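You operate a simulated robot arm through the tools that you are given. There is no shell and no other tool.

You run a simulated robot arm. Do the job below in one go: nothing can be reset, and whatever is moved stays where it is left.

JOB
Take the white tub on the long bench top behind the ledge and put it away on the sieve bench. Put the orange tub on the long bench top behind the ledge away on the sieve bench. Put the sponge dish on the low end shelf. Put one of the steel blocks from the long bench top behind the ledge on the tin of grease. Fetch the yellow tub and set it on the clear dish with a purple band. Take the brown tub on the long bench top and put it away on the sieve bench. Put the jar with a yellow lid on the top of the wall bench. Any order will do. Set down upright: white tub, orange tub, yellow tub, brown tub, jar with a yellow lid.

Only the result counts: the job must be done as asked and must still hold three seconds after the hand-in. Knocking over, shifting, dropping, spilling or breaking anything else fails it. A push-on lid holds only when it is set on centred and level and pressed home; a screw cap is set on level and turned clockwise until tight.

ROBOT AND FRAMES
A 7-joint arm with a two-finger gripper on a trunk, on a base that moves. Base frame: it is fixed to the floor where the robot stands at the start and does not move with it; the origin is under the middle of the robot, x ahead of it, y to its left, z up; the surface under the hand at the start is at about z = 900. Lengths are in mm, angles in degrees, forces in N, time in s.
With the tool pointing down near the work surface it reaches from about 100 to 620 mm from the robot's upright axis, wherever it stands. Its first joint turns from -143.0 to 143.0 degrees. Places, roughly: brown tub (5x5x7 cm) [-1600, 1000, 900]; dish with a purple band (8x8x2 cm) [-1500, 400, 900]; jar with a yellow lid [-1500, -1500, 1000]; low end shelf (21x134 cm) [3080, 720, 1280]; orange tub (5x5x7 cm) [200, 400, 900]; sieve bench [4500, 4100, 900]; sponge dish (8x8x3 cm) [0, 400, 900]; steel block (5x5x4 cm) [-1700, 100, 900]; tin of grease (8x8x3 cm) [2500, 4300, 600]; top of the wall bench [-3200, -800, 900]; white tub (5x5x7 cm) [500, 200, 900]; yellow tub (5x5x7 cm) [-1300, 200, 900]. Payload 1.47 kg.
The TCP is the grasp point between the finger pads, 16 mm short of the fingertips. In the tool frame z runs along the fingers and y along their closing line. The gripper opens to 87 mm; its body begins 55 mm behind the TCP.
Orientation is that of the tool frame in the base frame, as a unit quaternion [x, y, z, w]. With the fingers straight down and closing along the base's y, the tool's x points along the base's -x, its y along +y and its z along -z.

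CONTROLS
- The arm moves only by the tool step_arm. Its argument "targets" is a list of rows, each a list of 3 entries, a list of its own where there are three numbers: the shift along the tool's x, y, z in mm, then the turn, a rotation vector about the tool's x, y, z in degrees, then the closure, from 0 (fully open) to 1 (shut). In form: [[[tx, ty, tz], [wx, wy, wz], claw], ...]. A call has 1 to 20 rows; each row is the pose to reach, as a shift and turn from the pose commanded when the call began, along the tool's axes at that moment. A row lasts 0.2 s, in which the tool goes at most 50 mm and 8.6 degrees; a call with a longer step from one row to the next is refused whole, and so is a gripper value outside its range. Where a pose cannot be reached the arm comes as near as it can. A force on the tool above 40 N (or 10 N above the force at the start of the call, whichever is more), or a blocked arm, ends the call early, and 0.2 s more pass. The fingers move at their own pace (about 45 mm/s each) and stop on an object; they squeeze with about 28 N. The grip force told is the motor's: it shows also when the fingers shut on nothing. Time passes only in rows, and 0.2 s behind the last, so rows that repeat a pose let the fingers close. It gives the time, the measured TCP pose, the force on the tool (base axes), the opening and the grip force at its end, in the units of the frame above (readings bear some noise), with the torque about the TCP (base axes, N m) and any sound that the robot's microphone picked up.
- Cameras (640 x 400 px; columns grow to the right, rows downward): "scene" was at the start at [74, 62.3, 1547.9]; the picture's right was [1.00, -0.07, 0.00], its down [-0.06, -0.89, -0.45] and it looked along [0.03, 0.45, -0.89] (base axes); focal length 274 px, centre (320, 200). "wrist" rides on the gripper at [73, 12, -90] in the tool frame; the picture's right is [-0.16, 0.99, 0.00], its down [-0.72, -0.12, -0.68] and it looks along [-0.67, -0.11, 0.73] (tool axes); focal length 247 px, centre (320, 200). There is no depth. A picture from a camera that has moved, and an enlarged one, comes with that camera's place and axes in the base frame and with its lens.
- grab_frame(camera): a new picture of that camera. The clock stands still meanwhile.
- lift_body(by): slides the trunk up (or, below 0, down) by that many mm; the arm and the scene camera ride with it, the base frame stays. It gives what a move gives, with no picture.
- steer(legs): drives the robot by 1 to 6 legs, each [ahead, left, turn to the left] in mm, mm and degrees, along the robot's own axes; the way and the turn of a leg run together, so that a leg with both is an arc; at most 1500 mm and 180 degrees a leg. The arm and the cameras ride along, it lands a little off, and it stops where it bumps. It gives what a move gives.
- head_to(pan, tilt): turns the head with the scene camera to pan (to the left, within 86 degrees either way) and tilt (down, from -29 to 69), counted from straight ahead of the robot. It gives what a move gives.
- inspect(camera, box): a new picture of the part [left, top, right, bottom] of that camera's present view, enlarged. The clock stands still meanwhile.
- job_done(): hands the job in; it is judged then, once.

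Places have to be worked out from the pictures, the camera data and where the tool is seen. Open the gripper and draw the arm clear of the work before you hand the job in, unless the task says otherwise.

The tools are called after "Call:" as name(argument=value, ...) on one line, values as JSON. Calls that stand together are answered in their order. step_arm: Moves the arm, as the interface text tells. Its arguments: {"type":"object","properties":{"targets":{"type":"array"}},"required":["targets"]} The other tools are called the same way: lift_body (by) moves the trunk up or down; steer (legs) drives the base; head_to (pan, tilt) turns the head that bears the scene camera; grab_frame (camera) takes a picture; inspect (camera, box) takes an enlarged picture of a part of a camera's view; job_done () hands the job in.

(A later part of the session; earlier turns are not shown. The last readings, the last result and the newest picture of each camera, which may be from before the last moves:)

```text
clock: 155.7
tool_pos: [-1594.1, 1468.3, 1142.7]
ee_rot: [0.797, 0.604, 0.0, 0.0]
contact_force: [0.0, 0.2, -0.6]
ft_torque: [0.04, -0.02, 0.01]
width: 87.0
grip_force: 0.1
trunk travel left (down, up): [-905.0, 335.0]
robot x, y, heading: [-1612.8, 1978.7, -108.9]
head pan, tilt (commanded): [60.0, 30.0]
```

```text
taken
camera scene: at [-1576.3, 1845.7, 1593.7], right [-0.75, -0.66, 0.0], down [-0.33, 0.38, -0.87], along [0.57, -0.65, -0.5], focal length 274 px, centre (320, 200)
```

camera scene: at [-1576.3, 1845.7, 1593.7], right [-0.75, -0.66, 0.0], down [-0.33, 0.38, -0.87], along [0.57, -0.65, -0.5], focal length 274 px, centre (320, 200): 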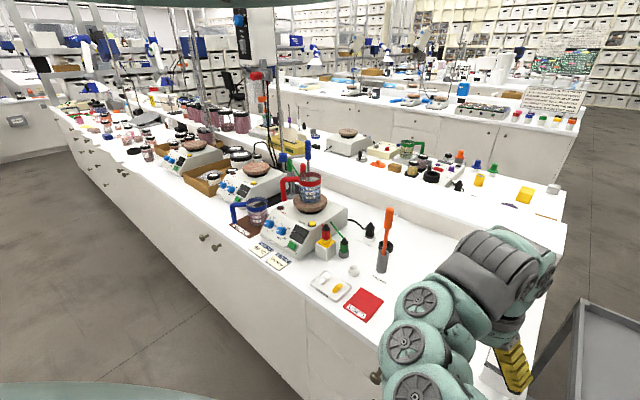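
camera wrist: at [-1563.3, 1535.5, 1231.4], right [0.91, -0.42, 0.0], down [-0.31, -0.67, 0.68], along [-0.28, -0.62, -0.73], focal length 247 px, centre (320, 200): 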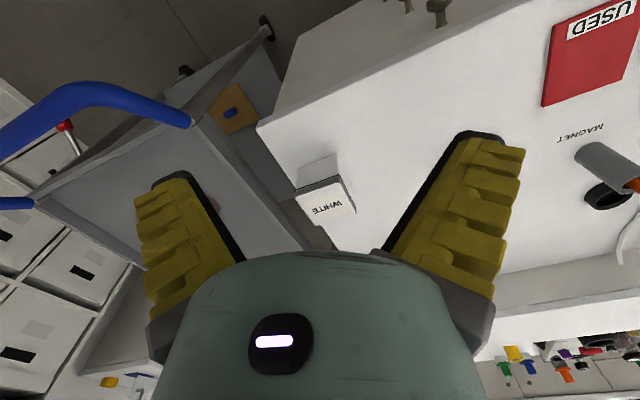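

The bench's north-west corner is at (−1709, 1426) with a small white box near (−1655, 1320), all low. I stretch the arm out by 75 mm and drive toward the bench so that the tool comes above the brown tub.

Call:
step_arm(targets=[[[-36, 10, 0], [0, 0, 0], 0], [[-72.2, 20.3, 0], [0, 0, 0], 0]])

Call:
steer(legs=[[304, 85, 0]])

Call:
grab_frame(camera="wrist")

```text
clock: 156.3
tool_pos: [-1593.0, 1393.1, 1142.6]
ee_rot: [0.798, 0.603, -0.001, 0.002]
contact_force: [-0.7, 0.0, 0.0]
ft_torque: [-0.02, 0.03, 0.0]
width: 86.9
grip_force: 0.0
trunk travel left (down, up): [-905.0, 335.0]
robot x, y, heading: [-1614.0, 1979.2, -108.7]
head pan, tilt (commanded): [60.0, 30.0]
```

```text
clock: 158.4
tool_pos: [-1612.1, 1081.5, 1142.1]
ee_rot: [0.798, 0.603, 0.0, 0.001]
contact_force: [-0.1, 0.1, 0.2]
ft_torque: [-0.01, 0.02, -0.04]
width: 86.8
grip_force: 0.0
trunk travel left (down, up): [-905.0, 335.0]
robot x, y, heading: [-1631.4, 1668.9, -108.7]
head pan, tilt (commanded): [60.0, 30.0]
```

```text
taken
camera wrist: at [-1581.4, 1149.1, 1230.9], right [0.91, -0.42, 0.0], down [-0.31, -0.66, 0.68], along [-0.29, -0.62, -0.73], focal length 247 px, centre (320, 200)
```

wrist: 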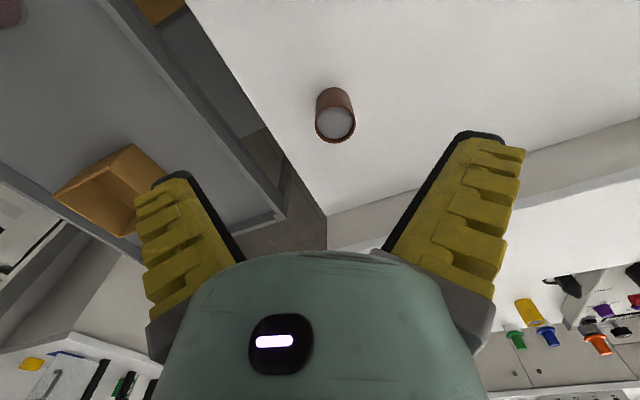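

The tub's rim centre computes to (−1619, 1023). I drive the last 58 mm and check again.

Call:
steer(legs=[[57, 12, 0]])

Call:
step_arm(targets=[[[0, 0, 45], [0, 0, 0], 0], [[0, 0, 90], [0, 0, 0], 0], [[0, 0, 130], [0, 0, 0], 0]])

Call:
grab_frame(camera="wrist")

```text
clock: 159.3
tool_pos: [-1620.4, 1023.2, 1142.0]
ee_rot: [0.798, 0.602, 0.0, 0.001]
contact_force: [1.0, 0.2, -0.9]
ft_torque: [0.01, 0.01, 0.01]
width: 87.1
grip_force: 0.0
trunk travel left (down, up): [-905.0, 335.0]
robot x, y, heading: [-1638.5, 1608.8, -109.2]
head pan, tilt (commanded): [60.0, 30.0]
```

```text
clock: 160.2
tool_pos: [-1619.1, 1021.6, 1011.0]
ee_rot: [0.799, 0.602, 0.0, 0.002]
contact_force: [0.4, -0.3, -0.6]
ft_torque: [0.03, 0.03, -0.02]
width: 87.1
grip_force: 0.1
trunk travel left (down, up): [-905.0, 335.0]
robot x, y, heading: [-1633.8, 1610.8, -108.9]
head pan, tilt (commanded): [60.0, 30.0]
```

```text
taken
camera wrist: at [-1588.4, 1089.1, 1100.0], right [0.91, -0.42, 0.0], down [-0.31, -0.66, 0.68], along [-0.29, -0.62, -0.73], focal length 247 px, centre (320, 200)
```

wrist: 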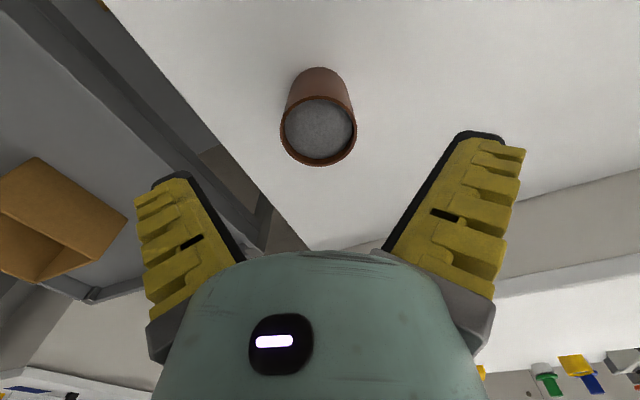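

The tub is centred under the open fingers at (−1620, 1023). I descend to z ≈ 938 and grip.

Call:
step_arm(targets=[[[0, 0, 36], [0, 0, 0], 0], [[0, 0, 73], [0, 0, 0], 0], [[0, 0, 73], [0, 0, 0], 0.5], [[0, 0, 73], [0, 0, 0], 1], [[0, 0, 73], [0, 0, 0], 1], [[0, 0, 73], [0, 0, 0], 1], [[0, 0, 73], [0, 0, 0], 1]])

Call:
step_arm(targets=[[[0, 0, -30], [0, 0, 0], 1], [[0, 0, -75], [0, 0, 0], 1], [[0, 0, -120], [0, 0, 0], 1], [[0, 0, -165], [0, 0, 0], 1], [[0, 0, -205], [0, 0, 0], 1]])

Call:
grab_frame(camera="wrist")

```text
clock: 161.8
tool_pos: [-1618.5, 1021.8, 940.6]
ee_rot: [0.798, 0.602, 0.0, 0.001]
contact_force: [-0.3, -1.0, -0.5]
ft_torque: [0.02, -0.02, -0.04]
width: 0.1
grip_force: 10.9
trunk travel left (down, up): [-905.0, 335.0]
robot x, y, heading: [-1633.1, 1608.4, -108.9]
head pan, tilt (commanded): [60.0, 30.0]
```

```text
clock: 162.9
tool_pos: [-1614.0, 1005.5, 1127.2]
ee_rot: [0.798, 0.603, 0.0, 0.0]
contact_force: [1.2, 0.4, 0.7]
ft_torque: [-0.06, 0.0, 0.02]
width: 0.1
grip_force: 28.3
out of reach, approached as far as the arm can: row 4, 5
trunk travel left (down, up): [-905.0, 335.0]
robot x, y, heading: [-1636.6, 1612.9, -109.0]
head pan, tilt (commanded): [60.0, 30.0]
```

```text
taken
camera wrist: at [-1583.3, 1071.8, 1216.0], right [0.91, -0.42, 0.0], down [-0.31, -0.67, 0.68], along [-0.29, -0.62, -0.73], focal length 247 px, centre (320, 200)
```

wrist: 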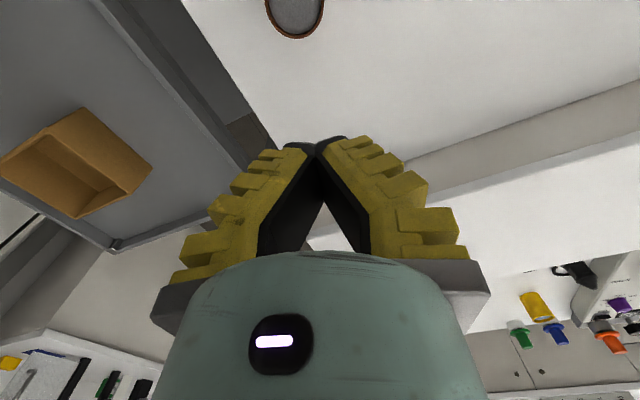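

The fingers shut on nothing: the tub was squeezed out and now stands, still upright, at about (−1613, 1059). I open the gripper up here and back the base off about 54 mm to centre above the tub again.

Call:
step_arm(targets=[[[0, 0, 0], [0, 0, 0], 0.5], [[0, 0, 0], [0, 0, 0], 0], [[0, 0, 0], [0, 0, 0], 0], [[0, 0, 0], [0, 0, 0], 0], [[0, 0, 0], [0, 0, 0], 0]])

Call:
steer(legs=[[-65, -21, 0]])

Call:
grab_frame(camera="wrist")

Call:
inspect(camera="wrist", box=[220, 20, 420, 170])

```text
clock: 164.2
tool_pos: [-1614.1, 1005.2, 1127.0]
ee_rot: [0.798, 0.603, 0.001, -0.001]
contact_force: [1.0, -0.4, -0.2]
ft_torque: [0.01, -0.02, -0.02]
width: 86.8
grip_force: 0.1
trunk travel left (down, up): [-905.0, 335.0]
robot x, y, heading: [-1633.4, 1608.8, -109.0]
head pan, tilt (commanded): [60.0, 30.0]
```

```text
clock: 165.2
tool_pos: [-1613.5, 1072.3, 1127.5]
ee_rot: [0.799, 0.602, 0.001, -0.001]
contact_force: [0.0, -0.6, 0.1]
ft_torque: [-0.02, -0.01, 0.0]
width: 87.3
grip_force: 0.1
trunk travel left (down, up): [-905.0, 335.0]
robot x, y, heading: [-1636.6, 1677.0, -109.1]
head pan, tilt (commanded): [60.0, 30.0]
```

```text
taken
camera wrist: at [-1582.4, 1139.8, 1215.8], right [0.91, -0.42, 0.0], down [-0.31, -0.67, 0.68], along [-0.29, -0.62, -0.73], focal length 247 px, centre (320, 200)
```

wrist: 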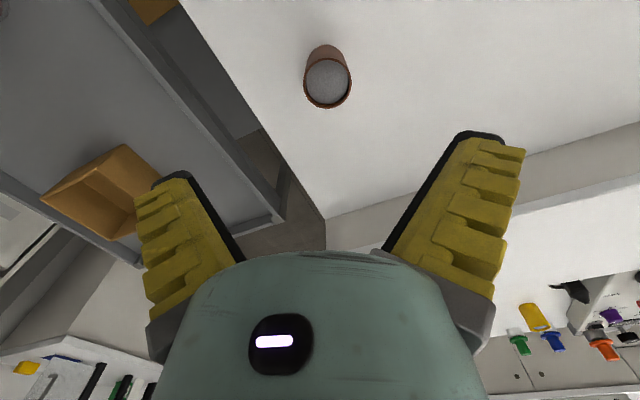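

```text
2.67 times, centred on (320, 95) of wrist
camera zoom: at [-1582.4, 1139.8, 1215.8], right [0.91, -0.42, 0.0], down [-0.31, -0.67, 0.68], along [-0.29, -0.62, -0.73], focal length 659 px, centre (320, 480)
```

zoom: 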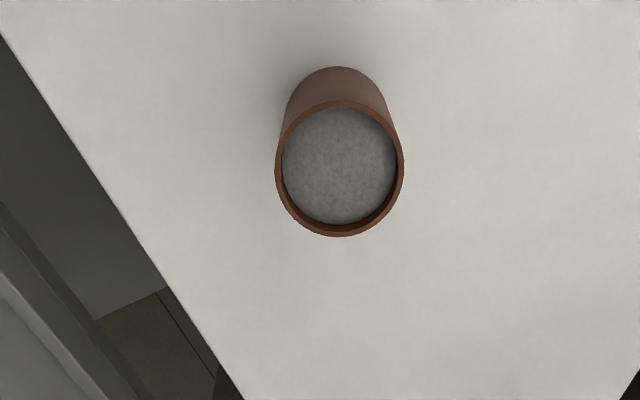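

The tub is now at (−1611, 1062), and the arm is close to its reach limit here. I pull the arm in by 60 mm and drive the base forward the same amount, so the grasp happens in a more comfortable posture.

Call:
step_arm(targets=[[[30, 0, 0], [0, 0, 0], 0], [[60, 0, 0], [0, 0, 0], 0]])

Call:
steer(legs=[[67, 9, 0]])

Call:
step_arm(targets=[[[0, 0, 45], [0, 0, 0], 0], [[0, 0, 90], [0, 0, 0], 0], [[0, 0, 127], [0, 0, 0], 0]])

Call:
inspect(camera="wrist", box=[160, 50, 480, 250])

```text
clock: 165.8
tool_pos: [-1590.6, 1091.6, 1115.2]
ee_rot: [0.799, 0.602, 0.001, 0.001]
contact_force: [0.1, -0.2, 0.3]
ft_torque: [0.01, 0.01, 0.01]
width: 86.6
grip_force: 0.0
out of reach, approached as far as the arm can: row 1, 2
trunk travel left (down, up): [-905.0, 335.0]
robot x, y, heading: [-1638.8, 1679.6, -109.2]
head pan, tilt (commanded): [60.0, 30.0]
```

```text
clock: 166.8
tool_pos: [-1605.2, 1026.3, 1115.4]
ee_rot: [0.798, 0.602, 0.001, -0.001]
contact_force: [-0.8, -0.5, -0.2]
ft_torque: [0.02, -0.02, 0.02]
width: 86.9
grip_force: 0.1
trunk travel left (down, up): [-905.0, 335.0]
robot x, y, heading: [-1651.9, 1611.7, -108.9]
head pan, tilt (commanded): [60.0, 30.0]
```

```text
clock: 167.6
tool_pos: [-1605.5, 1026.2, 989.5]
ee_rot: [0.799, 0.602, 0.001, -0.001]
contact_force: [-0.9, 0.8, 0.6]
ft_torque: [-0.01, 0.01, 0.03]
width: 86.9
grip_force: 0.1
trunk travel left (down, up): [-905.0, 335.0]
robot x, y, heading: [-1650.1, 1612.5, -109.1]
head pan, tilt (commanded): [60.0, 30.0]
```

```text
2.00 times, centred on (320, 150) of wrist
camera zoom: at [-1575.4, 1094.2, 1077.0], right [0.91, -0.42, 0.0], down [-0.31, -0.67, 0.68], along [-0.29, -0.61, -0.73], focal length 494 px, centre (320, 300)
```

zoom: 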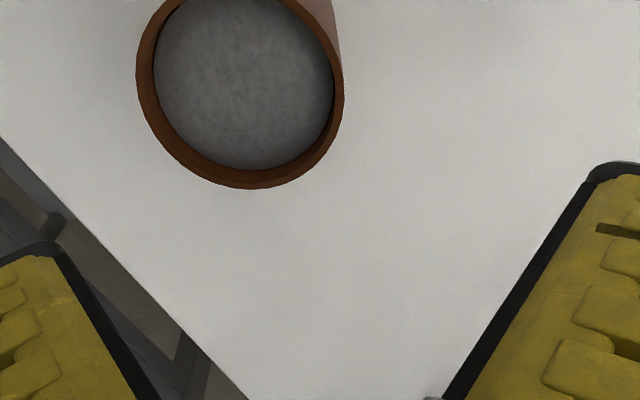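

The arm did not pull in fully, so the tool is 36 mm beyond the tub (no contact; fingertips are above the rim). I rise 40 mm and drive the base back to centre on (−1611, 1062).

Call:
step_arm(targets=[[[0, 0, -40], [0, 0, 0], 0]])

Call:
steer(legs=[[-34, -17, 0]])

Call:
grab_frame(camera="wrist")

```text
clock: 168.0
tool_pos: [-1605.3, 1026.3, 1028.1]
ee_rot: [0.799, 0.601, 0.001, -0.001]
contact_force: [0.5, 1.2, 0.3]
ft_torque: [-0.03, 0.01, -0.01]
width: 87.0
grip_force: 0.0
trunk travel left (down, up): [-905.0, 335.0]
robot x, y, heading: [-1650.5, 1613.8, -108.9]
head pan, tilt (commanded): [60.0, 30.0]
```

```text
clock: 168.8
tool_pos: [-1610.5, 1065.0, 1028.8]
ee_rot: [0.798, 0.603, 0.001, 0.0]
contact_force: [-0.3, -0.8, -0.6]
ft_torque: [-0.02, 0.01, 0.02]
width: 86.9
grip_force: 0.1
trunk travel left (down, up): [-905.0, 335.0]
robot x, y, heading: [-1653.8, 1650.6, -108.9]
head pan, tilt (commanded): [60.0, 30.0]
```

```text
taken
camera wrist: at [-1579.7, 1131.8, 1116.4], right [0.91, -0.42, 0.0], down [-0.31, -0.66, 0.68], along [-0.29, -0.62, -0.73], focal length 247 px, centre (320, 200)
```

wrist: 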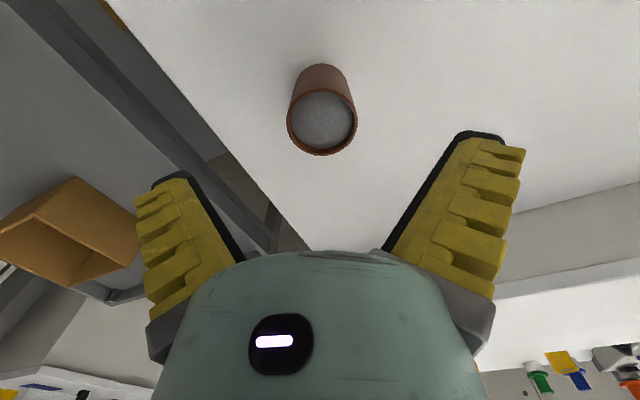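

The tub is centred (rim at the predicted row). I descend to z ≈ 934 with the fingers still open and check before closing.

Call:
step_arm(targets=[[[0, 1, 45], [0, 0, 0], 0], [[0, 1, 80], [0, 0, 0], 0], [[0, 1, 95], [0, 0, 0], 0], [[0, 1, 95], [0, 0, 0], 0]])

Call:
grab_frame(camera="wrist")

```text
clock: 169.8
tool_pos: [-1611.7, 1069.9, 941.9]
ee_rot: [0.798, 0.603, 0.001, 0.001]
contact_force: [0.1, -0.2, 0.1]
ft_torque: [0.05, 0.01, 0.0]
width: 86.9
grip_force: 0.0
out of reach, approached as far as the arm can: row 3, 4
trunk travel left (down, up): [-905.0, 335.0]
robot x, y, heading: [-1652.5, 1652.9, -109.0]
head pan, tilt (commanded): [60.0, 30.0]
```

```text
taken
camera wrist: at [-1581.2, 1136.8, 1030.0], right [0.91, -0.42, 0.0], down [-0.31, -0.66, 0.68], along [-0.29, -0.62, -0.73], focal length 247 px, centre (320, 200)
```

wrist: 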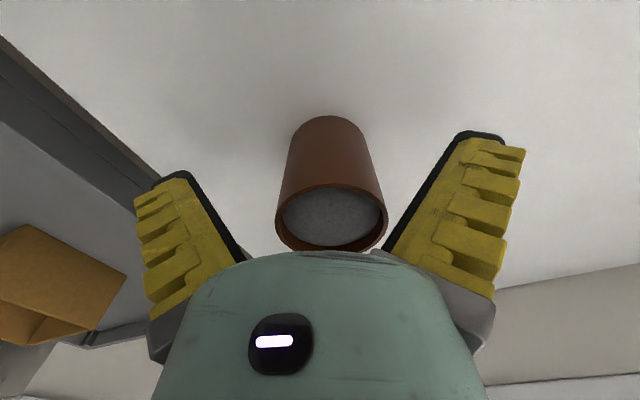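

The arm reached its limit and stopped at z = 942, about 4–8 mm short of centre. A tiny base move of 5 mm ahead and 4 mm left centres it, with fingers open around the tub.

Call:
steer(legs=[[5, 4, 0]])

Call:
grab_frame(camera="wrist")

```text
clock: 170.6
tool_pos: [-1609.8, 1064.3, 942.4]
ee_rot: [0.799, 0.602, 0.001, 0.0]
contact_force: [0.8, 0.0, -0.4]
ft_torque: [0.01, -0.02, 0.01]
width: 87.4
grip_force: 0.1
trunk travel left (down, up): [-905.0, 335.0]
robot x, y, heading: [-1649.2, 1646.0, -109.0]
head pan, tilt (commanded): [60.0, 30.0]
```

```text
taken
camera wrist: at [-1578.9, 1130.9, 1030.0], right [0.91, -0.42, 0.0], down [-0.31, -0.66, 0.68], along [-0.29, -0.62, -0.73], focal length 247 px, centre (320, 200)
```

wrist: 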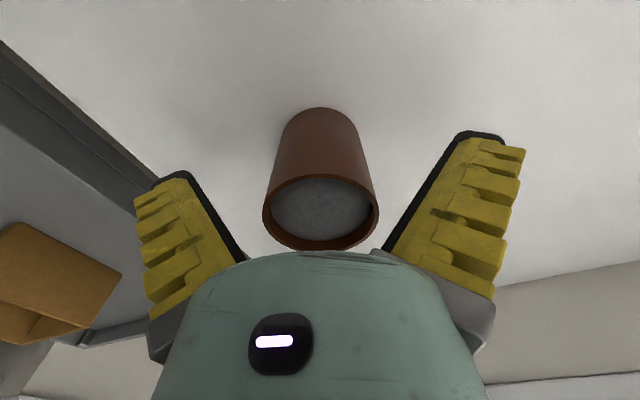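

Now the tub is centred in both directions. I close gently in stages and check the result.

Call:
step_arm(targets=[[[0, 0, 0], [0, 0, 0], 0.2], [[0, 0, 0], [0, 0, 0], 0.4], [[0, 0, 0], [0, 0, 0], 0.5], [[0, 0, 0], [0, 0, 0], 0.6], [[0, 0, 0], [0, 0, 0], 0.6]])

Call:
grab_frame(camera="wrist")

```text
clock: 171.8
tool_pos: [-1610.5, 1064.1, 941.0]
ee_rot: [0.798, 0.602, 0.0, 0.002]
contact_force: [0.0, 0.6, -0.4]
ft_torque: [-0.03, 0.01, 0.01]
width: 43.5
grip_force: 28.1
trunk travel left (down, up): [-905.0, 335.0]
robot x, y, heading: [-1650.4, 1645.8, -109.0]
head pan, tilt (commanded): [60.0, 30.0]
```

```text
taken
camera wrist: at [-1578.9, 1131.0, 1029.9], right [0.91, -0.42, 0.0], down [-0.31, -0.66, 0.68], along [-0.29, -0.62, -0.73], focal length 247 px, centre (320, 200)
```

wrist: 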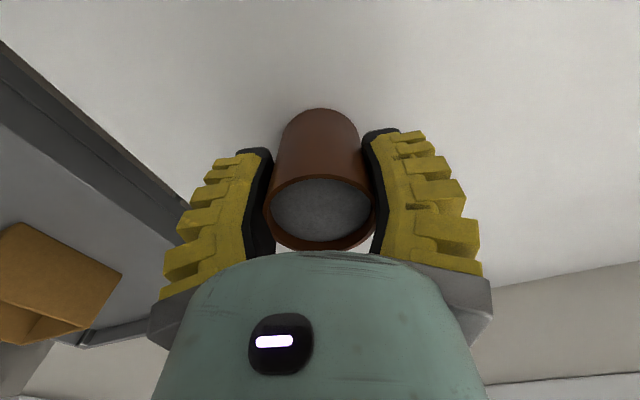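

Firm grip at 43.5 mm. To avoid the arm's joint limits I lift with the trunk by 200 mm.

Call:
lift_body(by=200)

Call:
grab_frame(camera="wrist")

```text
clock: 173.9
tool_pos: [-1609.8, 1063.5, 1141.0]
ee_rot: [0.799, 0.602, 0.0, 0.001]
contact_force: [-0.3, 0.0, 0.4]
ft_torque: [-0.02, -0.01, 0.02]
width: 42.5
grip_force: 28.3
trunk travel left (down, up): [-1105.0, 135.0]
robot x, y, heading: [-1652.8, 1644.5, -109.4]
head pan, tilt (commanded): [60.0, 30.0]
```

```text
taken
camera wrist: at [-1578.9, 1131.1, 1229.8], right [0.91, -0.42, 0.0], down [-0.31, -0.66, 0.68], along [-0.29, -0.62, -0.73], focal length 247 px, centre (320, 200)
```

wrist: 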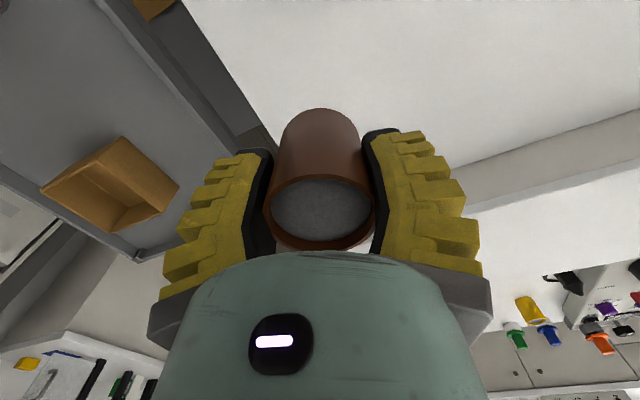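

The lift by trunk works well and the tub is steady. I back away from the bench and turn left so that the arm points along +x for the drive east.

Call:
steer(legs=[[-390, -134, 0], [0, 0, 89]])

```text
clock: 180.3
tool_pos: [-1067.9, 2090.5, 1141.1]
ee_rot: [0.152, 0.988, 0.001, 0.0]
contact_force: [0.5, -0.6, -1.0]
ft_torque: [0.0, 0.02, -0.02]
width: 43.0
grip_force: 28.2
trunk travel left (down, up): [-1105.0, 135.0]
robot x, y, heading: [-1649.9, 2066.3, -20.5]
head pan, tilt (commanded): [60.0, 30.0]
```

The way east at y ≈ 2100–2200 is open. I drive three legs along +x and then correct.

Call:
steer(legs=[[1265, 518, 0], [1265, 518, 0], [1265, 518, 0]])

```text
clock: 200.2
tool_pos: [3074.8, 2082.8, 1140.6]
ee_rot: [0.176, 0.984, 0.0, 0.0]
contact_force: [-0.2, 0.7, -1.0]
ft_torque: [-0.05, 0.01, 0.0]
width: 42.2
grip_force: 27.8
trunk travel left (down, up): [-1105.0, 135.0]
robot x, y, heading: [2493.2, 2083.0, -23.4]
head pan, tilt (commanded): [60.0, 30.0]
```

Robot is at (2493, 2083). I drive the remaining stretch so that the tool comes above (4400, 2260) on the sieve bench, then check the view.

Call:
steer(legs=[[1146, 689, 0]])

Call:
grab_frame(camera="wrist")

Call:
grab_frame(camera="scene")

```text
clock: 206.9
tool_pos: [4407.8, 2259.8, 1141.6]
ee_rot: [0.171, 0.985, 0.001, 0.0]
contact_force: [-0.2, 0.2, -0.9]
ft_torque: [0.03, 0.01, 0.0]
width: 41.9
grip_force: 27.9
trunk travel left (down, up): [-1105.0, 135.0]
robot x, y, heading: [3825.3, 2256.6, -22.6]
head pan, tilt (commanded): [60.0, 30.0]
```

```text
taken
camera wrist: at [4343.2, 2295.3, 1229.9], right [0.48, 0.88, 0.0], down [0.64, -0.35, 0.68], along [0.6, -0.33, -0.73], focal length 247 px, centre (320, 200)
```

wrist: 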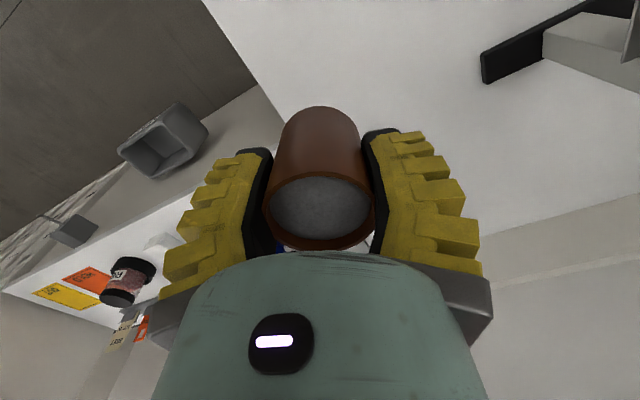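

```text
taken
camera scene: at [3961.1, 2282.6, 1793.7], right [0.61, -0.8, 0.0], down [-0.4, -0.3, -0.87], along [0.69, 0.52, -0.5], focal length 274 px, centre (320, 200)
```

scene: 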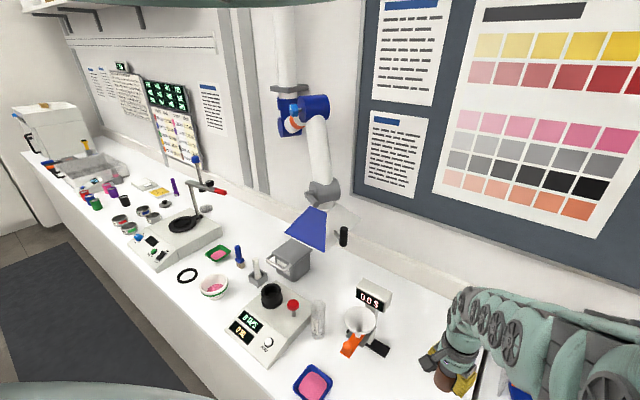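

The tub is above free bench (end edge at y ≈ 2177). I lower it with the trunk by 195 mm to just above the surface.

Call:
lift_body(by=-195)

Call:
step_arm(targets=[[[0, 0, 2], [0, 0, 0], 0.6]])

```text
clock: 209.0
tool_pos: [4408.5, 2258.6, 946.7]
ee_rot: [0.171, 0.985, 0.001, 0.0]
contact_force: [0.7, 0.2, -0.7]
ft_torque: [-0.01, -0.03, 0.01]
width: 42.0
grip_force: 28.3
trunk travel left (down, up): [-910.0, 330.0]
robot x, y, heading: [3826.0, 2255.6, -22.7]
head pan, tilt (commanded): [60.0, 30.0]
```

```text
clock: 209.4
tool_pos: [4408.4, 2258.9, 945.7]
ee_rot: [0.171, 0.985, 0.0, 0.001]
contact_force: [-0.2, 0.0, -0.9]
ft_torque: [0.01, -0.01, -0.03]
width: 41.9
grip_force: 27.7
trunk travel left (down, up): [-910.0, 330.0]
robot x, y, heading: [3824.9, 2254.9, -22.7]
head pan, tilt (commanded): [60.0, 30.0]
```

Still free. I continue with small trunk steps to feel the surface.

Call:
lift_body(by=-3)

Call:
lift_body(by=-1.5)

```text
clock: 209.9
tool_pos: [4408.7, 2258.3, 943.0]
ee_rot: [0.17, 0.985, 0.0, 0.0]
contact_force: [-0.2, -0.1, -0.5]
ft_torque: [-0.04, -0.03, 0.03]
width: 41.9
grip_force: 28.0
trunk travel left (down, up): [-907.0, 333.0]
robot x, y, heading: [3822.3, 2258.0, -22.5]
head pan, tilt (commanded): [60.0, 30.0]
```

```text
clock: 210.4
tool_pos: [4408.5, 2260.2, 941.4]
ee_rot: [0.171, 0.985, 0.001, 0.001]
contact_force: [-2.7, 0.3, 8.8]
ft_torque: [0.01, 0.23, 0.0]
width: 42.1
grip_force: 27.9
trunk travel left (down, up): [-906.0, 334.0]
robot x, y, heading: [3828.0, 2253.4, -22.6]
head pan, tilt (commanded): [60.0, 30.0]
```

Contact (8.8 N) at z = 941.4. I open the fingers now and check the tub.

Call:
step_arm(targets=[[[0, 0, -0.5], [0, 0, 0], 0.5], [[0, 0, -0.5], [0, 0, 0], 0.3], [[0, 0, -0.5], [0, 0, 0], 0.1], [[0, 0, -0.5], [0, 0, 0], 0], [[0, 0, -0.5], [0, 0, 0], 0], [[0, 0, -0.5], [0, 0, 0], 0]])

Call:
grab_frame(camera="wrist")

```text
clock: 211.8
tool_pos: [4407.9, 2259.5, 940.9]
ee_rot: [0.17, 0.985, 0.0, 0.001]
contact_force: [-0.8, -0.7, -0.4]
ft_torque: [0.0, -0.03, 0.04]
width: 86.9
grip_force: 0.1
trunk travel left (down, up): [-906.0, 334.0]
robot x, y, heading: [3824.9, 2256.4, -22.8]
head pan, tilt (commanded): [60.0, 30.0]
```

```text
taken
camera wrist: at [4342.5, 2294.7, 1029.6], right [0.48, 0.88, 0.0], down [0.64, -0.35, 0.68], along [0.6, -0.33, -0.73], focal length 247 px, centre (320, 200)
```

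wrist: 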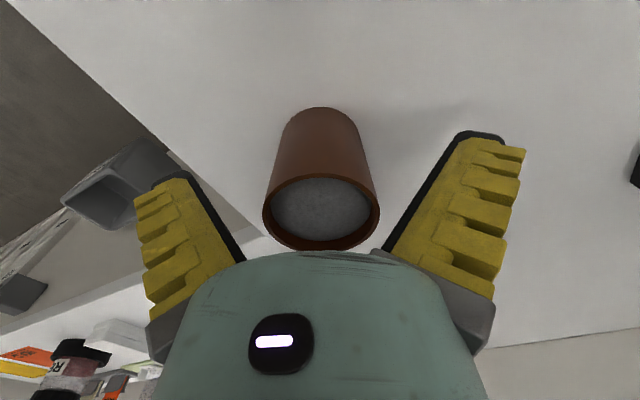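

The brown tub stands on the sieve bench. I raise the trunk 200 mm, then try to pull the arm in to its former comfortable posture.

Call:
lift_body(by=200)

Call:
step_arm(targets=[[[35, 0, 0], [0, 0, 0], 0], [[70, 0, 0], [0, 0, 0], 0]])

Call:
grab_frame(camera="wrist")

```text
clock: 214.0
tool_pos: [4408.4, 2258.9, 1141.5]
ee_rot: [0.17, 0.985, 0.001, -0.001]
contact_force: [-0.2, 0.0, -0.3]
ft_torque: [-0.01, -0.01, 0.03]
width: 87.1
grip_force: 0.1
trunk travel left (down, up): [-1106.0, 134.0]
robot x, y, heading: [3828.2, 2256.8, -22.8]
head pan, tilt (commanded): [60.0, 30.0]
```

```text
clock: 214.6
tool_pos: [4342.4, 2284.3, 1142.1]
ee_rot: [0.171, 0.985, 0.0, -0.001]
contact_force: [-0.4, -0.7, 0.2]
ft_torque: [-0.01, 0.01, -0.03]
width: 86.7
grip_force: 0.1
trunk travel left (down, up): [-1106.0, 134.0]
robot x, y, heading: [3825.4, 2257.7, -22.6]
head pan, tilt (commanded): [60.0, 30.0]
```

```text
taken
camera wrist: at [4276.7, 2318.9, 1230.3], right [0.48, 0.88, 0.0], down [0.64, -0.35, 0.68], along [0.6, -0.33, -0.73], focal length 247 px, centre (320, 200)
```

wrist: 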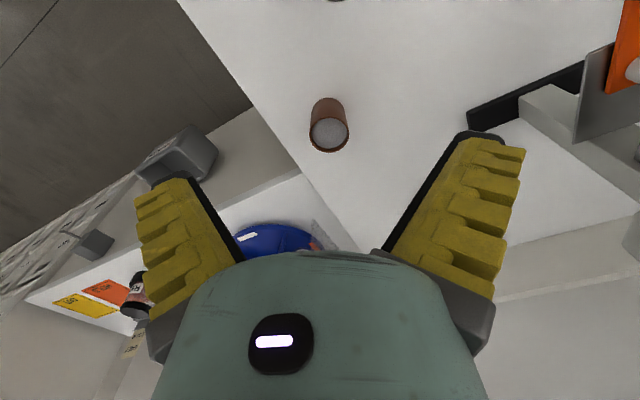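

The arm pulled in cleanly with the trunk raised. I take a picture of the arm's shape in this posture, because the orange tub stands between tall pestles and a hanging cable and I need to know the forearm's clearance.

Call:
head_to(pan=58, tilt=42)

Call:
grab_frame(camera="scene")

```text
clock: 215.3
tool_pos: [4342.5, 2282.4, 1141.8]
ee_rot: [0.17, 0.985, 0.0, -0.001]
contact_force: [-0.6, 0.3, 0.2]
ft_torque: [-0.02, -0.04, 0.01]
width: 87.0
grip_force: 0.1
trunk travel left (down, up): [-1106.0, 134.0]
robot x, y, heading: [3827.3, 2253.9, -23.0]
head pan, tilt (commanded): [58.0, 42.0]
```

```text
taken
camera scene: at [3957.5, 2276.1, 1776.0], right [0.58, -0.82, 0.0], down [-0.55, -0.39, -0.74], along [0.61, 0.43, -0.67], focal length 274 px, centre (320, 200)
```

scene: 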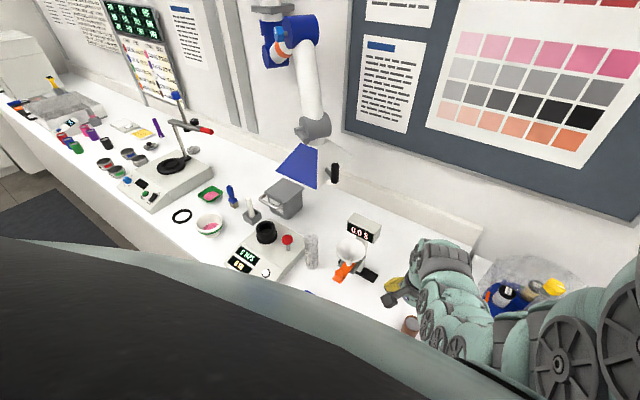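

The forearm rises steeply from the wrist (about 217 mm above the TCP, elbow further up), so it should clear the pestles when I lower with the trunk. I drive back to the south aisle now.

Call:
steer(legs=[[0, 0, -90], [1322, 518, 0]])

```text
clock: 226.2
tool_pos: [3819.7, 324.6, 1143.0]
ee_rot: [0.818, 0.576, 0.0, -0.001]
contact_force: [-0.8, -0.4, 0.3]
ft_torque: [0.0, 0.02, 0.0]
width: 87.4
grip_force: 0.1
trunk travel left (down, up): [-1106.0, 134.0]
robot x, y, heading: [3792.8, 842.9, -112.8]
head pan, tilt (commanded): [58.0, 42.0]
```

I'm beside the long bench's east end, so I take the chance to look at the low end shelf, where the sponge dish must go.

Call:
head_to(pan=60, tilt=-15)

Call:
head_to(pan=-60, tilt=-15)

Call:
head_to(pan=-86, tilt=22)

Call:
grab_frame(camera="scene")

```text
clock: 227.5
tool_pos: [3819.9, 323.7, 1141.6]
ee_rot: [0.818, 0.575, 0.001, -0.001]
contact_force: [-0.4, -0.2, 0.7]
ft_torque: [0.05, 0.04, -0.04]
width: 87.3
grip_force: 0.1
trunk travel left (down, up): [-1106.0, 134.0]
robot x, y, heading: [3795.4, 839.8, -112.9]
head pan, tilt (commanded): [60.0, -15.0]
```

```text
clock: 229.5
tool_pos: [3819.9, 325.3, 1141.4]
ee_rot: [0.818, 0.576, 0.001, 0.0]
contact_force: [0.5, 0.5, 0.1]
ft_torque: [-0.01, 0.01, -0.02]
width: 87.0
grip_force: 0.0
trunk travel left (down, up): [-1106.0, 134.0]
robot x, y, heading: [3792.4, 841.3, -113.1]
head pan, tilt (commanded): [-60.0, -15.0]
```

```text
clock: 230.5
tool_pos: [3820.5, 324.5, 1142.1]
ee_rot: [0.817, 0.576, 0.0, -0.001]
contact_force: [0.6, 0.0, -0.8]
ft_torque: [0.01, -0.04, -0.01]
width: 87.2
grip_force: 0.0
trunk travel left (down, up): [-1106.0, 134.0]
robot x, y, heading: [3790.6, 841.9, -112.6]
head pan, tilt (commanded): [-85.9, 22.0]
```

```text
taken
camera scene: at [3676.8, 807.1, 1807.1], right [0.32, 0.95, 0.0], down [0.35, -0.12, -0.93], along [-0.88, 0.3, -0.37], focal length 274 px, centre (320, 200)
```

scene: 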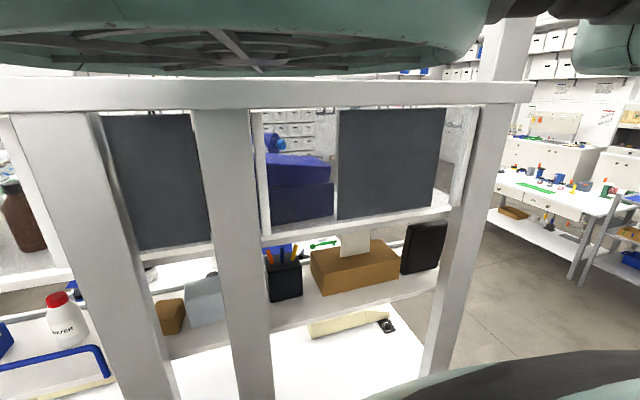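

The low end shelf at z ≈ 1280 carries a brown box, a pen holder and more, behind posts. I enlarge it to find a free place.

Call:
inspect(camera="scene", box=[130, 200, 470, 380])

Call:
inspect(camera="scene", box=[0, 200, 270, 400])

```text
1.88 times, centred on (300, 290) of scene
camera zoom: at [3676.8, 807.1, 1807.1], right [0.32, 0.95, 0.0], down [0.35, -0.12, -0.93], along [-0.88, 0.3, -0.37], focal length 515 px, centre (358, 31)
```

zoom: 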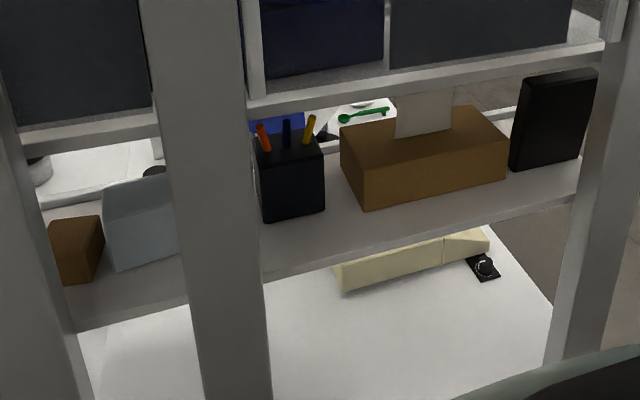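

```text
2.00 times, centred on (135, 300) of scene
camera zoom: at [3676.8, 807.1, 1807.1], right [0.32, 0.95, 0.0], down [0.35, -0.12, -0.93], along [-0.88, 0.3, -0.37], focal length 547 px, centre (690, 0)
```

zoom: 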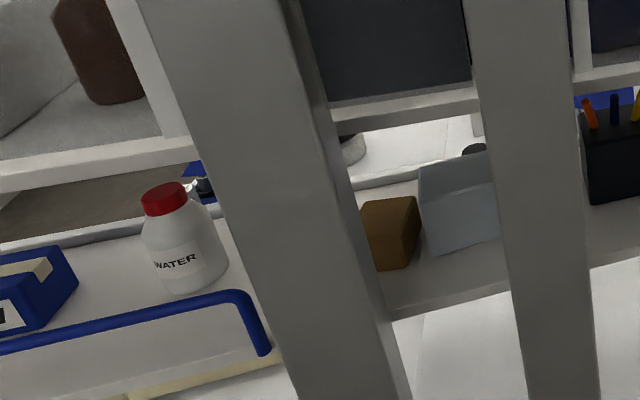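

The shelf gap up to the next board is only about 220 mm, so the dish will have to go in with the tool tilted or level. I continue to the south aisle for the orange tub.

Call:
steer(legs=[[1330, 530, 0], [0, 0, 150]])

```text
clock: 243.7
tool_pos: [4018.5, -137.1, 1143.1]
ee_rot: [-0.326, 0.945, -0.001, -0.001]
contact_force: [-0.1, 0.2, -0.6]
ft_torque: [-0.03, 0.01, -0.02]
width: 87.2
grip_force: 0.1
trunk travel left (down, up): [-1106.0, 134.0]
robot x, y, heading: [3764.0, -590.2, 35.0]
head pan, tilt (commanded): [-85.9, 22.0]
```

Now at the aisle's east end with heading 35°. I drive back west along the aisle in three legs.

Call:
steer(legs=[[-1000, 701, 0], [-1000, 701, 0], [-1000, 701, 0]])

Call:
head_to(pan=-60, tilt=-15)

Call:
head_to(pan=60, tilt=-15)

Call:
head_to(pan=60, tilt=25)

Call:
grab_frame(camera="scene")

```text
clock: 261.5
tool_pos: [335.3, -165.5, 1141.5]
ee_rot: [-0.342, 0.94, 0.0, -0.001]
contact_force: [0.1, 0.5, -0.4]
ft_torque: [0.01, -0.01, 0.0]
width: 87.2
grip_force: 0.2
trunk travel left (down, up): [-1106.0, 134.0]
robot x, y, heading: [95.7, -630.6, 37.1]
head pan, tilt (commanded): [-85.9, 22.0]
```

```text
clock: 262.5
tool_pos: [332.8, -165.9, 1142.4]
ee_rot: [-0.342, 0.94, 0.0, 0.0]
contact_force: [0.4, -0.1, 0.5]
ft_torque: [-0.02, -0.03, 0.01]
width: 87.0
grip_force: 0.0
trunk travel left (down, up): [-1106.0, 134.0]
robot x, y, heading: [100.5, -629.6, 36.9]
head pan, tilt (commanded): [-60.0, -15.0]
```

```text
clock: 264.5
tool_pos: [333.8, -165.6, 1142.4]
ee_rot: [-0.342, 0.94, 0.0, -0.001]
contact_force: [-0.2, 0.3, 0.2]
ft_torque: [0.0, -0.01, -0.03]
width: 86.9
grip_force: 0.0
trunk travel left (down, up): [-1106.0, 134.0]
robot x, y, heading: [99.7, -627.7, 37.1]
head pan, tilt (commanded): [60.0, -15.0]
```

```text
clock: 265.6
tool_pos: [333.0, -165.5, 1141.3]
ee_rot: [-0.342, 0.94, 0.0, -0.001]
contact_force: [-0.5, 0.0, 0.1]
ft_torque: [0.02, 0.0, -0.01]
width: 87.4
grip_force: 0.1
trunk travel left (down, up): [-1106.0, 134.0]
robot x, y, heading: [95.3, -627.2, 36.9]
head pan, tilt (commanded): [60.0, 25.0]
```

```text
taken
camera scene: at [141.4, -494.0, 1802.3], right [0.99, 0.12, 0.0], down [0.05, -0.42, -0.91], along [-0.11, 0.9, -0.42], focal length 274 px, centre (320, 200)
```

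scene: 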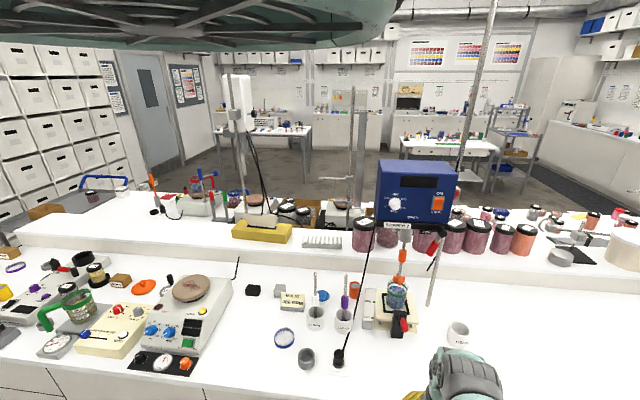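

Good view of the work area. I enlarge it to measure the cable, pestles, orange tub and sponge dish.

Call:
inspect(camera="scene", box=[260, 230, 440, 380])

Call:
grab_frame(camera="wrist")

```text
2.67 times, centred on (350, 305) of scene
camera zoom: at [141.4, -494.0, 1802.3], right [0.99, 0.12, 0.0], down [0.05, -0.42, -0.91], along [-0.11, 0.9, -0.42], focal length 729 px, centre (240, -80)
```

zoom: 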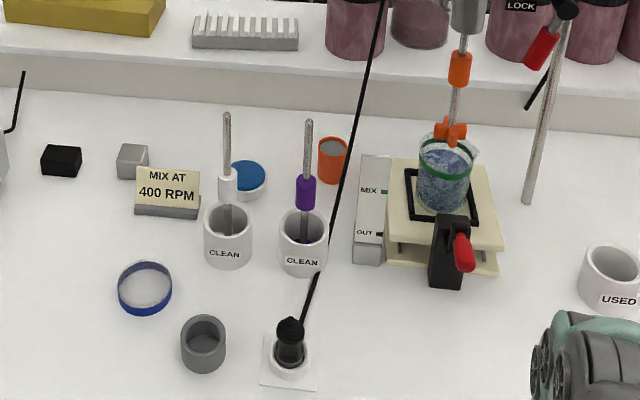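

```text
taken
camera wrist: at [270.6, -203.9, 1230.5], right [-0.51, 0.86, 0.0], down [0.63, 0.38, 0.68], along [0.58, 0.35, -0.73], focal length 247 px, centre (320, 200)
```

wrist: 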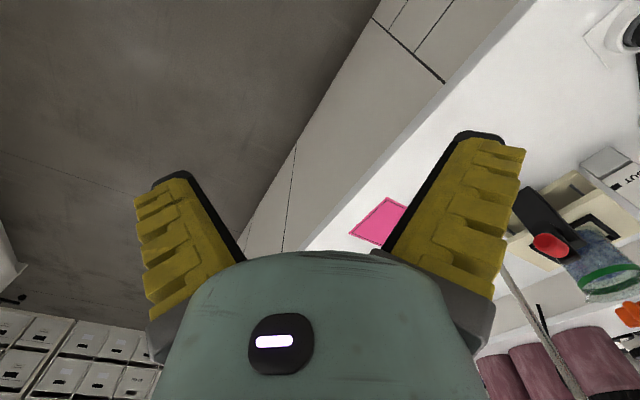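

I fitted the cable: it passes about 50–55 mm east of the orange tub's axis (180, 447) at z 1100–1200, the pestle tops reach z ≈ 1153, and the sponge dish is at (44, 394). I need another tool yaw for that spot, so I test a clockwise yaw turn of 40° here in free air.

Call:
step_arm(targets=[[[0, 0, 0], [0, 0, 8], 0], [[0, 0, 0], [0, 0, 16], 0], [[0, 0, 0], [0, 0, 24], 0], [[0, 0, 0], [0, 0, 32], 0], [[0, 0, 0], [0, 0, 40], 0]])

```text
clock: 266.8
tool_pos: [332.7, -165.1, 1142.8]
ee_rot: [0.001, 1.0, -0.001, -0.001]
contact_force: [-0.5, -0.1, -0.1]
ft_torque: [0.0, -0.02, -0.02]
width: 86.8
grip_force: 0.1
trunk travel left (down, up): [-1106.0, 134.0]
robot x, y, heading: [96.6, -625.3, 36.8]
head pan, tilt (commanded): [60.0, 25.0]
```

The 40° turn works. I try another 36° so that the camera side would face north-west.

Call:
step_arm(targets=[[[0, 0, 0], [0, 0, 8], 0], [[0, 0, 0], [0, 0, 16], 0], [[0, 0, 0], [0, 0, 24], 0], [[0, 0, 0], [0, 0, 32], 0], [[0, 0, 0], [0, 0, 36], 0]])

```text
clock: 268.0
tool_pos: [333.6, -166.3, 1141.7]
ee_rot: [0.31, 0.951, -0.001, -0.001]
contact_force: [0.5, -0.1, 0.5]
ft_torque: [0.01, 0.0, -0.02]
width: 87.2
grip_force: 0.0
trunk travel left (down, up): [-1106.0, 134.0]
robot x, y, heading: [98.0, -626.6, 36.8]
head pan, tilt (commanded): [60.0, 25.0]
```

That works too (tool x now bears 144°). Next I test the 15° lean about the closing line that keeps the gripper away from the cable.

Call:
step_arm(targets=[[[0, 0, 0], [0, -8, 0], 0], [[0, 0, 0], [0, -15, 0], 0]])

Call:
grab_frame(camera="wrist")

Call:
grab_frame(camera="scene")

```text
clock: 268.6
tool_pos: [334.1, -165.6, 1141.6]
ee_rot: [0.306, 0.943, -0.04, 0.124]
contact_force: [0.1, 0.7, -0.2]
ft_torque: [-0.01, 0.01, 0.01]
width: 87.0
grip_force: 0.0
trunk travel left (down, up): [-1106.0, 134.0]
robot x, y, heading: [98.2, -628.7, 36.6]
head pan, tilt (commanded): [60.0, 25.0]
```

```text
taken
camera wrist: at [265.1, -101.2, 1208.7], right [0.7, 0.71, 0.04], down [0.35, -0.4, 0.84], along [0.62, -0.58, -0.53], focal length 247 px, centre (320, 200)
```

wrist: 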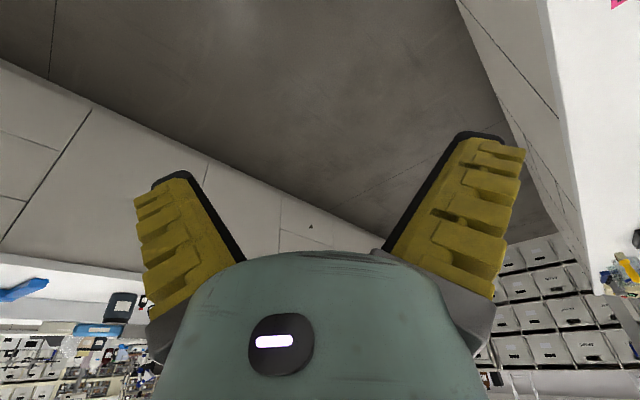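

```text
taken
camera scene: at [141.4, -494.0, 1802.2], right [0.99, 0.12, 0.0], down [0.05, -0.42, -0.91], along [-0.11, 0.9, -0.42], focal length 274 px, centre (320, 200)
```

scene: 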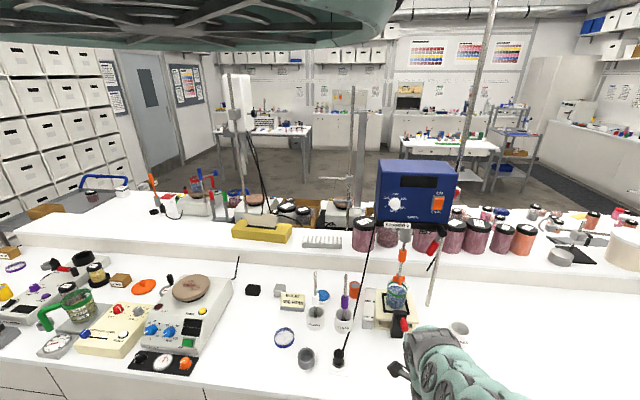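

The leaned pose is reachable. I raise the trunk fully so the fingers pass above the pestles, and stretch the arm by 35 mm.

Call:
lift_body(by=133)

Call:
step_arm(targets=[[[5.2, 34.5, -1.4], [0, 0, 0], 0]])

```text
clock: 270.2
tool_pos: [334.3, -166.8, 1275.1]
ee_rot: [0.306, 0.943, -0.04, 0.124]
contact_force: [-0.4, 0.0, -0.4]
ft_torque: [-0.02, 0.04, -0.04]
width: 87.1
grip_force: 0.0
trunk travel left (down, up): [-1239.0, 1.0]
robot x, y, heading: [97.0, -626.8, 36.9]
head pan, tilt (commanded): [60.0, 25.0]
```

```text
clock: 270.6
tool_pos: [344.5, -147.2, 1275.0]
ee_rot: [0.306, 0.943, -0.039, 0.123]
contact_force: [-0.1, -0.1, 0.1]
ft_torque: [0.01, 0.0, 0.0]
width: 87.1
grip_force: 0.1
out of reach, approached as far as the arm can: row 1
trunk travel left (down, up): [-1239.0, 1.0]
robot x, y, heading: [98.9, -627.7, 37.0]
head pan, tilt (commanded): [60.0, 25.0]
```

The arm stands at r ≈ 539 now. I first drive west by 260 mm in the aisle, then north part of the way, keeping the hand at x ≈ 85, west of the cable.

Call:
steer(legs=[[-207, 156, 0], [220, 292, 0]])

Call:
grab_frame(camera="wrist")

Call:
grab_frame(camera="scene")

```text
clock: 274.4
tool_pos: [89.2, 213.8, 1276.6]
ee_rot: [0.308, 0.943, -0.041, 0.123]
contact_force: [0.1, -0.1, 0.2]
ft_torque: [0.0, 0.01, 0.0]
width: 87.0
grip_force: 0.1
trunk travel left (down, up): [-1239.0, 1.0]
robot x, y, heading: [-160.4, -262.8, 36.6]
head pan, tilt (commanded): [60.0, 25.0]
```

```text
taken
camera wrist: at [21.1, 278.4, 1343.0], right [0.71, 0.71, 0.04], down [0.35, -0.4, 0.84], along [0.61, -0.58, -0.54], focal length 247 px, centre (320, 200)
```

wrist: 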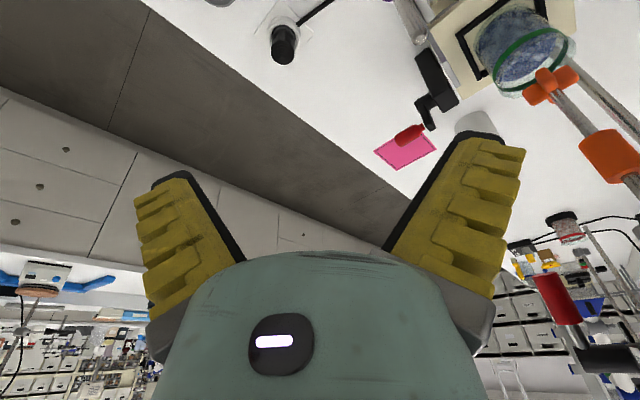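

```text
taken
camera scene: at [-115.3, -132.5, 1935.2], right [0.99, 0.12, 0.0], down [0.05, -0.42, -0.91], along [-0.11, 0.9, -0.42], focal length 274 px, centre (320, 200)
```

scene: 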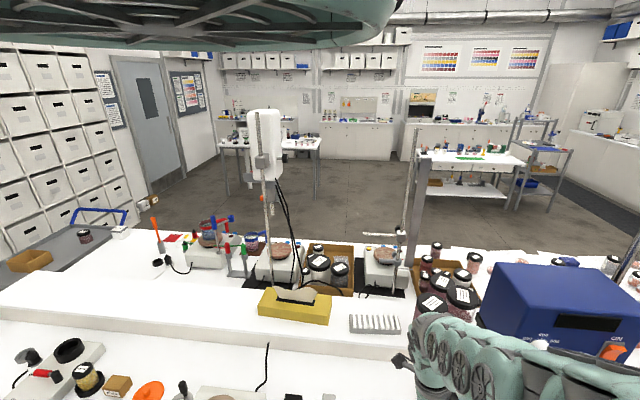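

The arm and the stirrer box are both in view on the right. I tilt the head down more to see the forearm's position relative to the box before going further.

Call:
head_to(pan=56, tilt=45)

Call:
grab_frame(camera="scene")

```text
clock: 275.2
tool_pos: [90.0, 213.9, 1275.9]
ee_rot: [0.308, 0.942, -0.041, 0.123]
contact_force: [0.3, 0.0, 0.3]
ft_torque: [0.0, 0.0, 0.0]
width: 86.8
grip_force: 0.1
trunk travel left (down, up): [-1239.0, 1.0]
robot x, y, heading: [-163.5, -263.9, 36.8]
head pan, tilt (commanded): [56.0, 45.0]
```

```text
taken
camera scene: at [-108.4, -142.7, 1904.7], right [1.0, 0.05, 0.0], down [0.03, -0.71, -0.71], along [-0.03, 0.71, -0.71], focal length 274 px, centre (320, 200)
```

scene: 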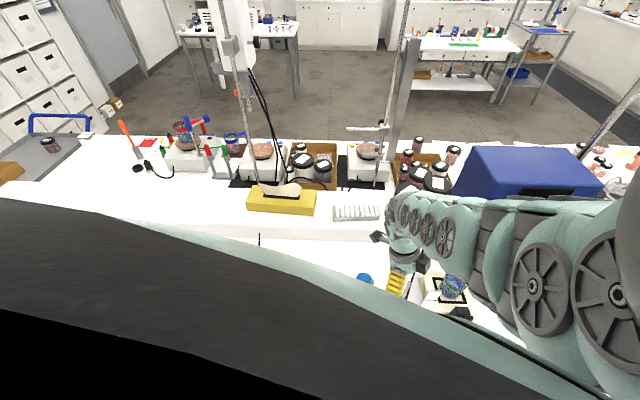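

With this arm shape the forearm runs to the south-east and would foul the stirrer box when lowered. I back out into the aisle, straighten the lean, and then swing the hand round to the robot's left (bearing 68°), which is like the start posture with the forearm coming from the south.

Call:
steer(legs=[[-215, -287, 0]])

Call:
step_arm(targets=[[[0, 0, 0], [0, 8, 0], 0], [[0, 0, 0], [0, 14.5, 0], 0]])

```text
clock: 277.5
tool_pos: [90.8, -147.7, 1277.0]
ee_rot: [0.309, 0.942, -0.041, 0.123]
contact_force: [0.3, 0.6, 0.0]
ft_torque: [-0.01, -0.02, 0.01]
width: 87.0
grip_force: 0.0
trunk travel left (down, up): [-1239.0, 1.0]
robot x, y, heading: [-162.5, -626.7, 36.5]
head pan, tilt (commanded): [56.0, 45.0]
```

```text
clock: 278.1
tool_pos: [89.7, -147.3, 1277.0]
ee_rot: [0.311, 0.95, -0.001, 0.002]
contact_force: [-0.3, 1.2, 0.8]
ft_torque: [0.0, 0.01, -0.01]
width: 86.8
grip_force: 0.1
trunk travel left (down, up): [-1239.0, 1.0]
robot x, y, heading: [-161.6, -624.3, 36.8]
head pan, tilt (commanded): [56.0, 45.0]
```

The tool is upright again. Now the arc to the robot's left side with the yaw turning along.

Call:
step_arm(targets=[[[43.2, -14.5, 0], [0, 0, -4.1], 0], [[83.6, -31.8, 0], [0, 0, -8.2], 0], [[122.8, -52.5, 0], [0, 0, -12.3], 0], [[159, -75.9, 0], [0, 0, -16.4], 0], [[193.4, -102.2, 0], [0, 0, -20.5], 0], [[224.5, -130.6, 0], [0, 0, -24.6], 0], [[253.3, -161.7, 0], [0, 0, -28.7], 0], [[278.6, -194.1, 0], [0, 0, -32.8], 0], [[301.1, -228.8, 0], [0, 0, -37], 0]])

Call:
grab_frame(camera="scene")

```text
clock: 280.1
tool_pos: [-216.9, -174.8, 1304.3]
ee_rot: [0.023, 1.0, -0.002, 0.003]
contact_force: [0.6, -0.2, 1.0]
ft_torque: [0.04, 0.03, 0.02]
width: 87.2
grip_force: 0.0
out of reach, approached as far as the arm can: row 4, 5, 6, 7, 8, 9
trunk travel left (down, up): [-1239.0, 1.0]
robot x, y, heading: [-163.5, -621.1, 36.4]
head pan, tilt (commanded): [56.0, 45.0]
```

```text
taken
camera scene: at [-108.5, -503.6, 1904.6], right [1.0, 0.05, 0.0], down [0.03, -0.71, -0.71], along [-0.03, 0.71, -0.71], focal length 274 px, centre (320, 200)
```

scene: 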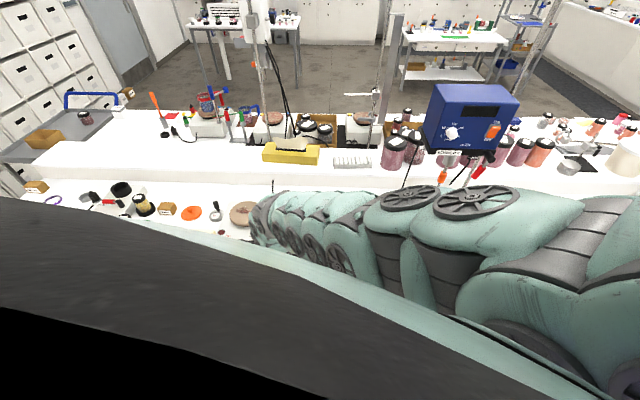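

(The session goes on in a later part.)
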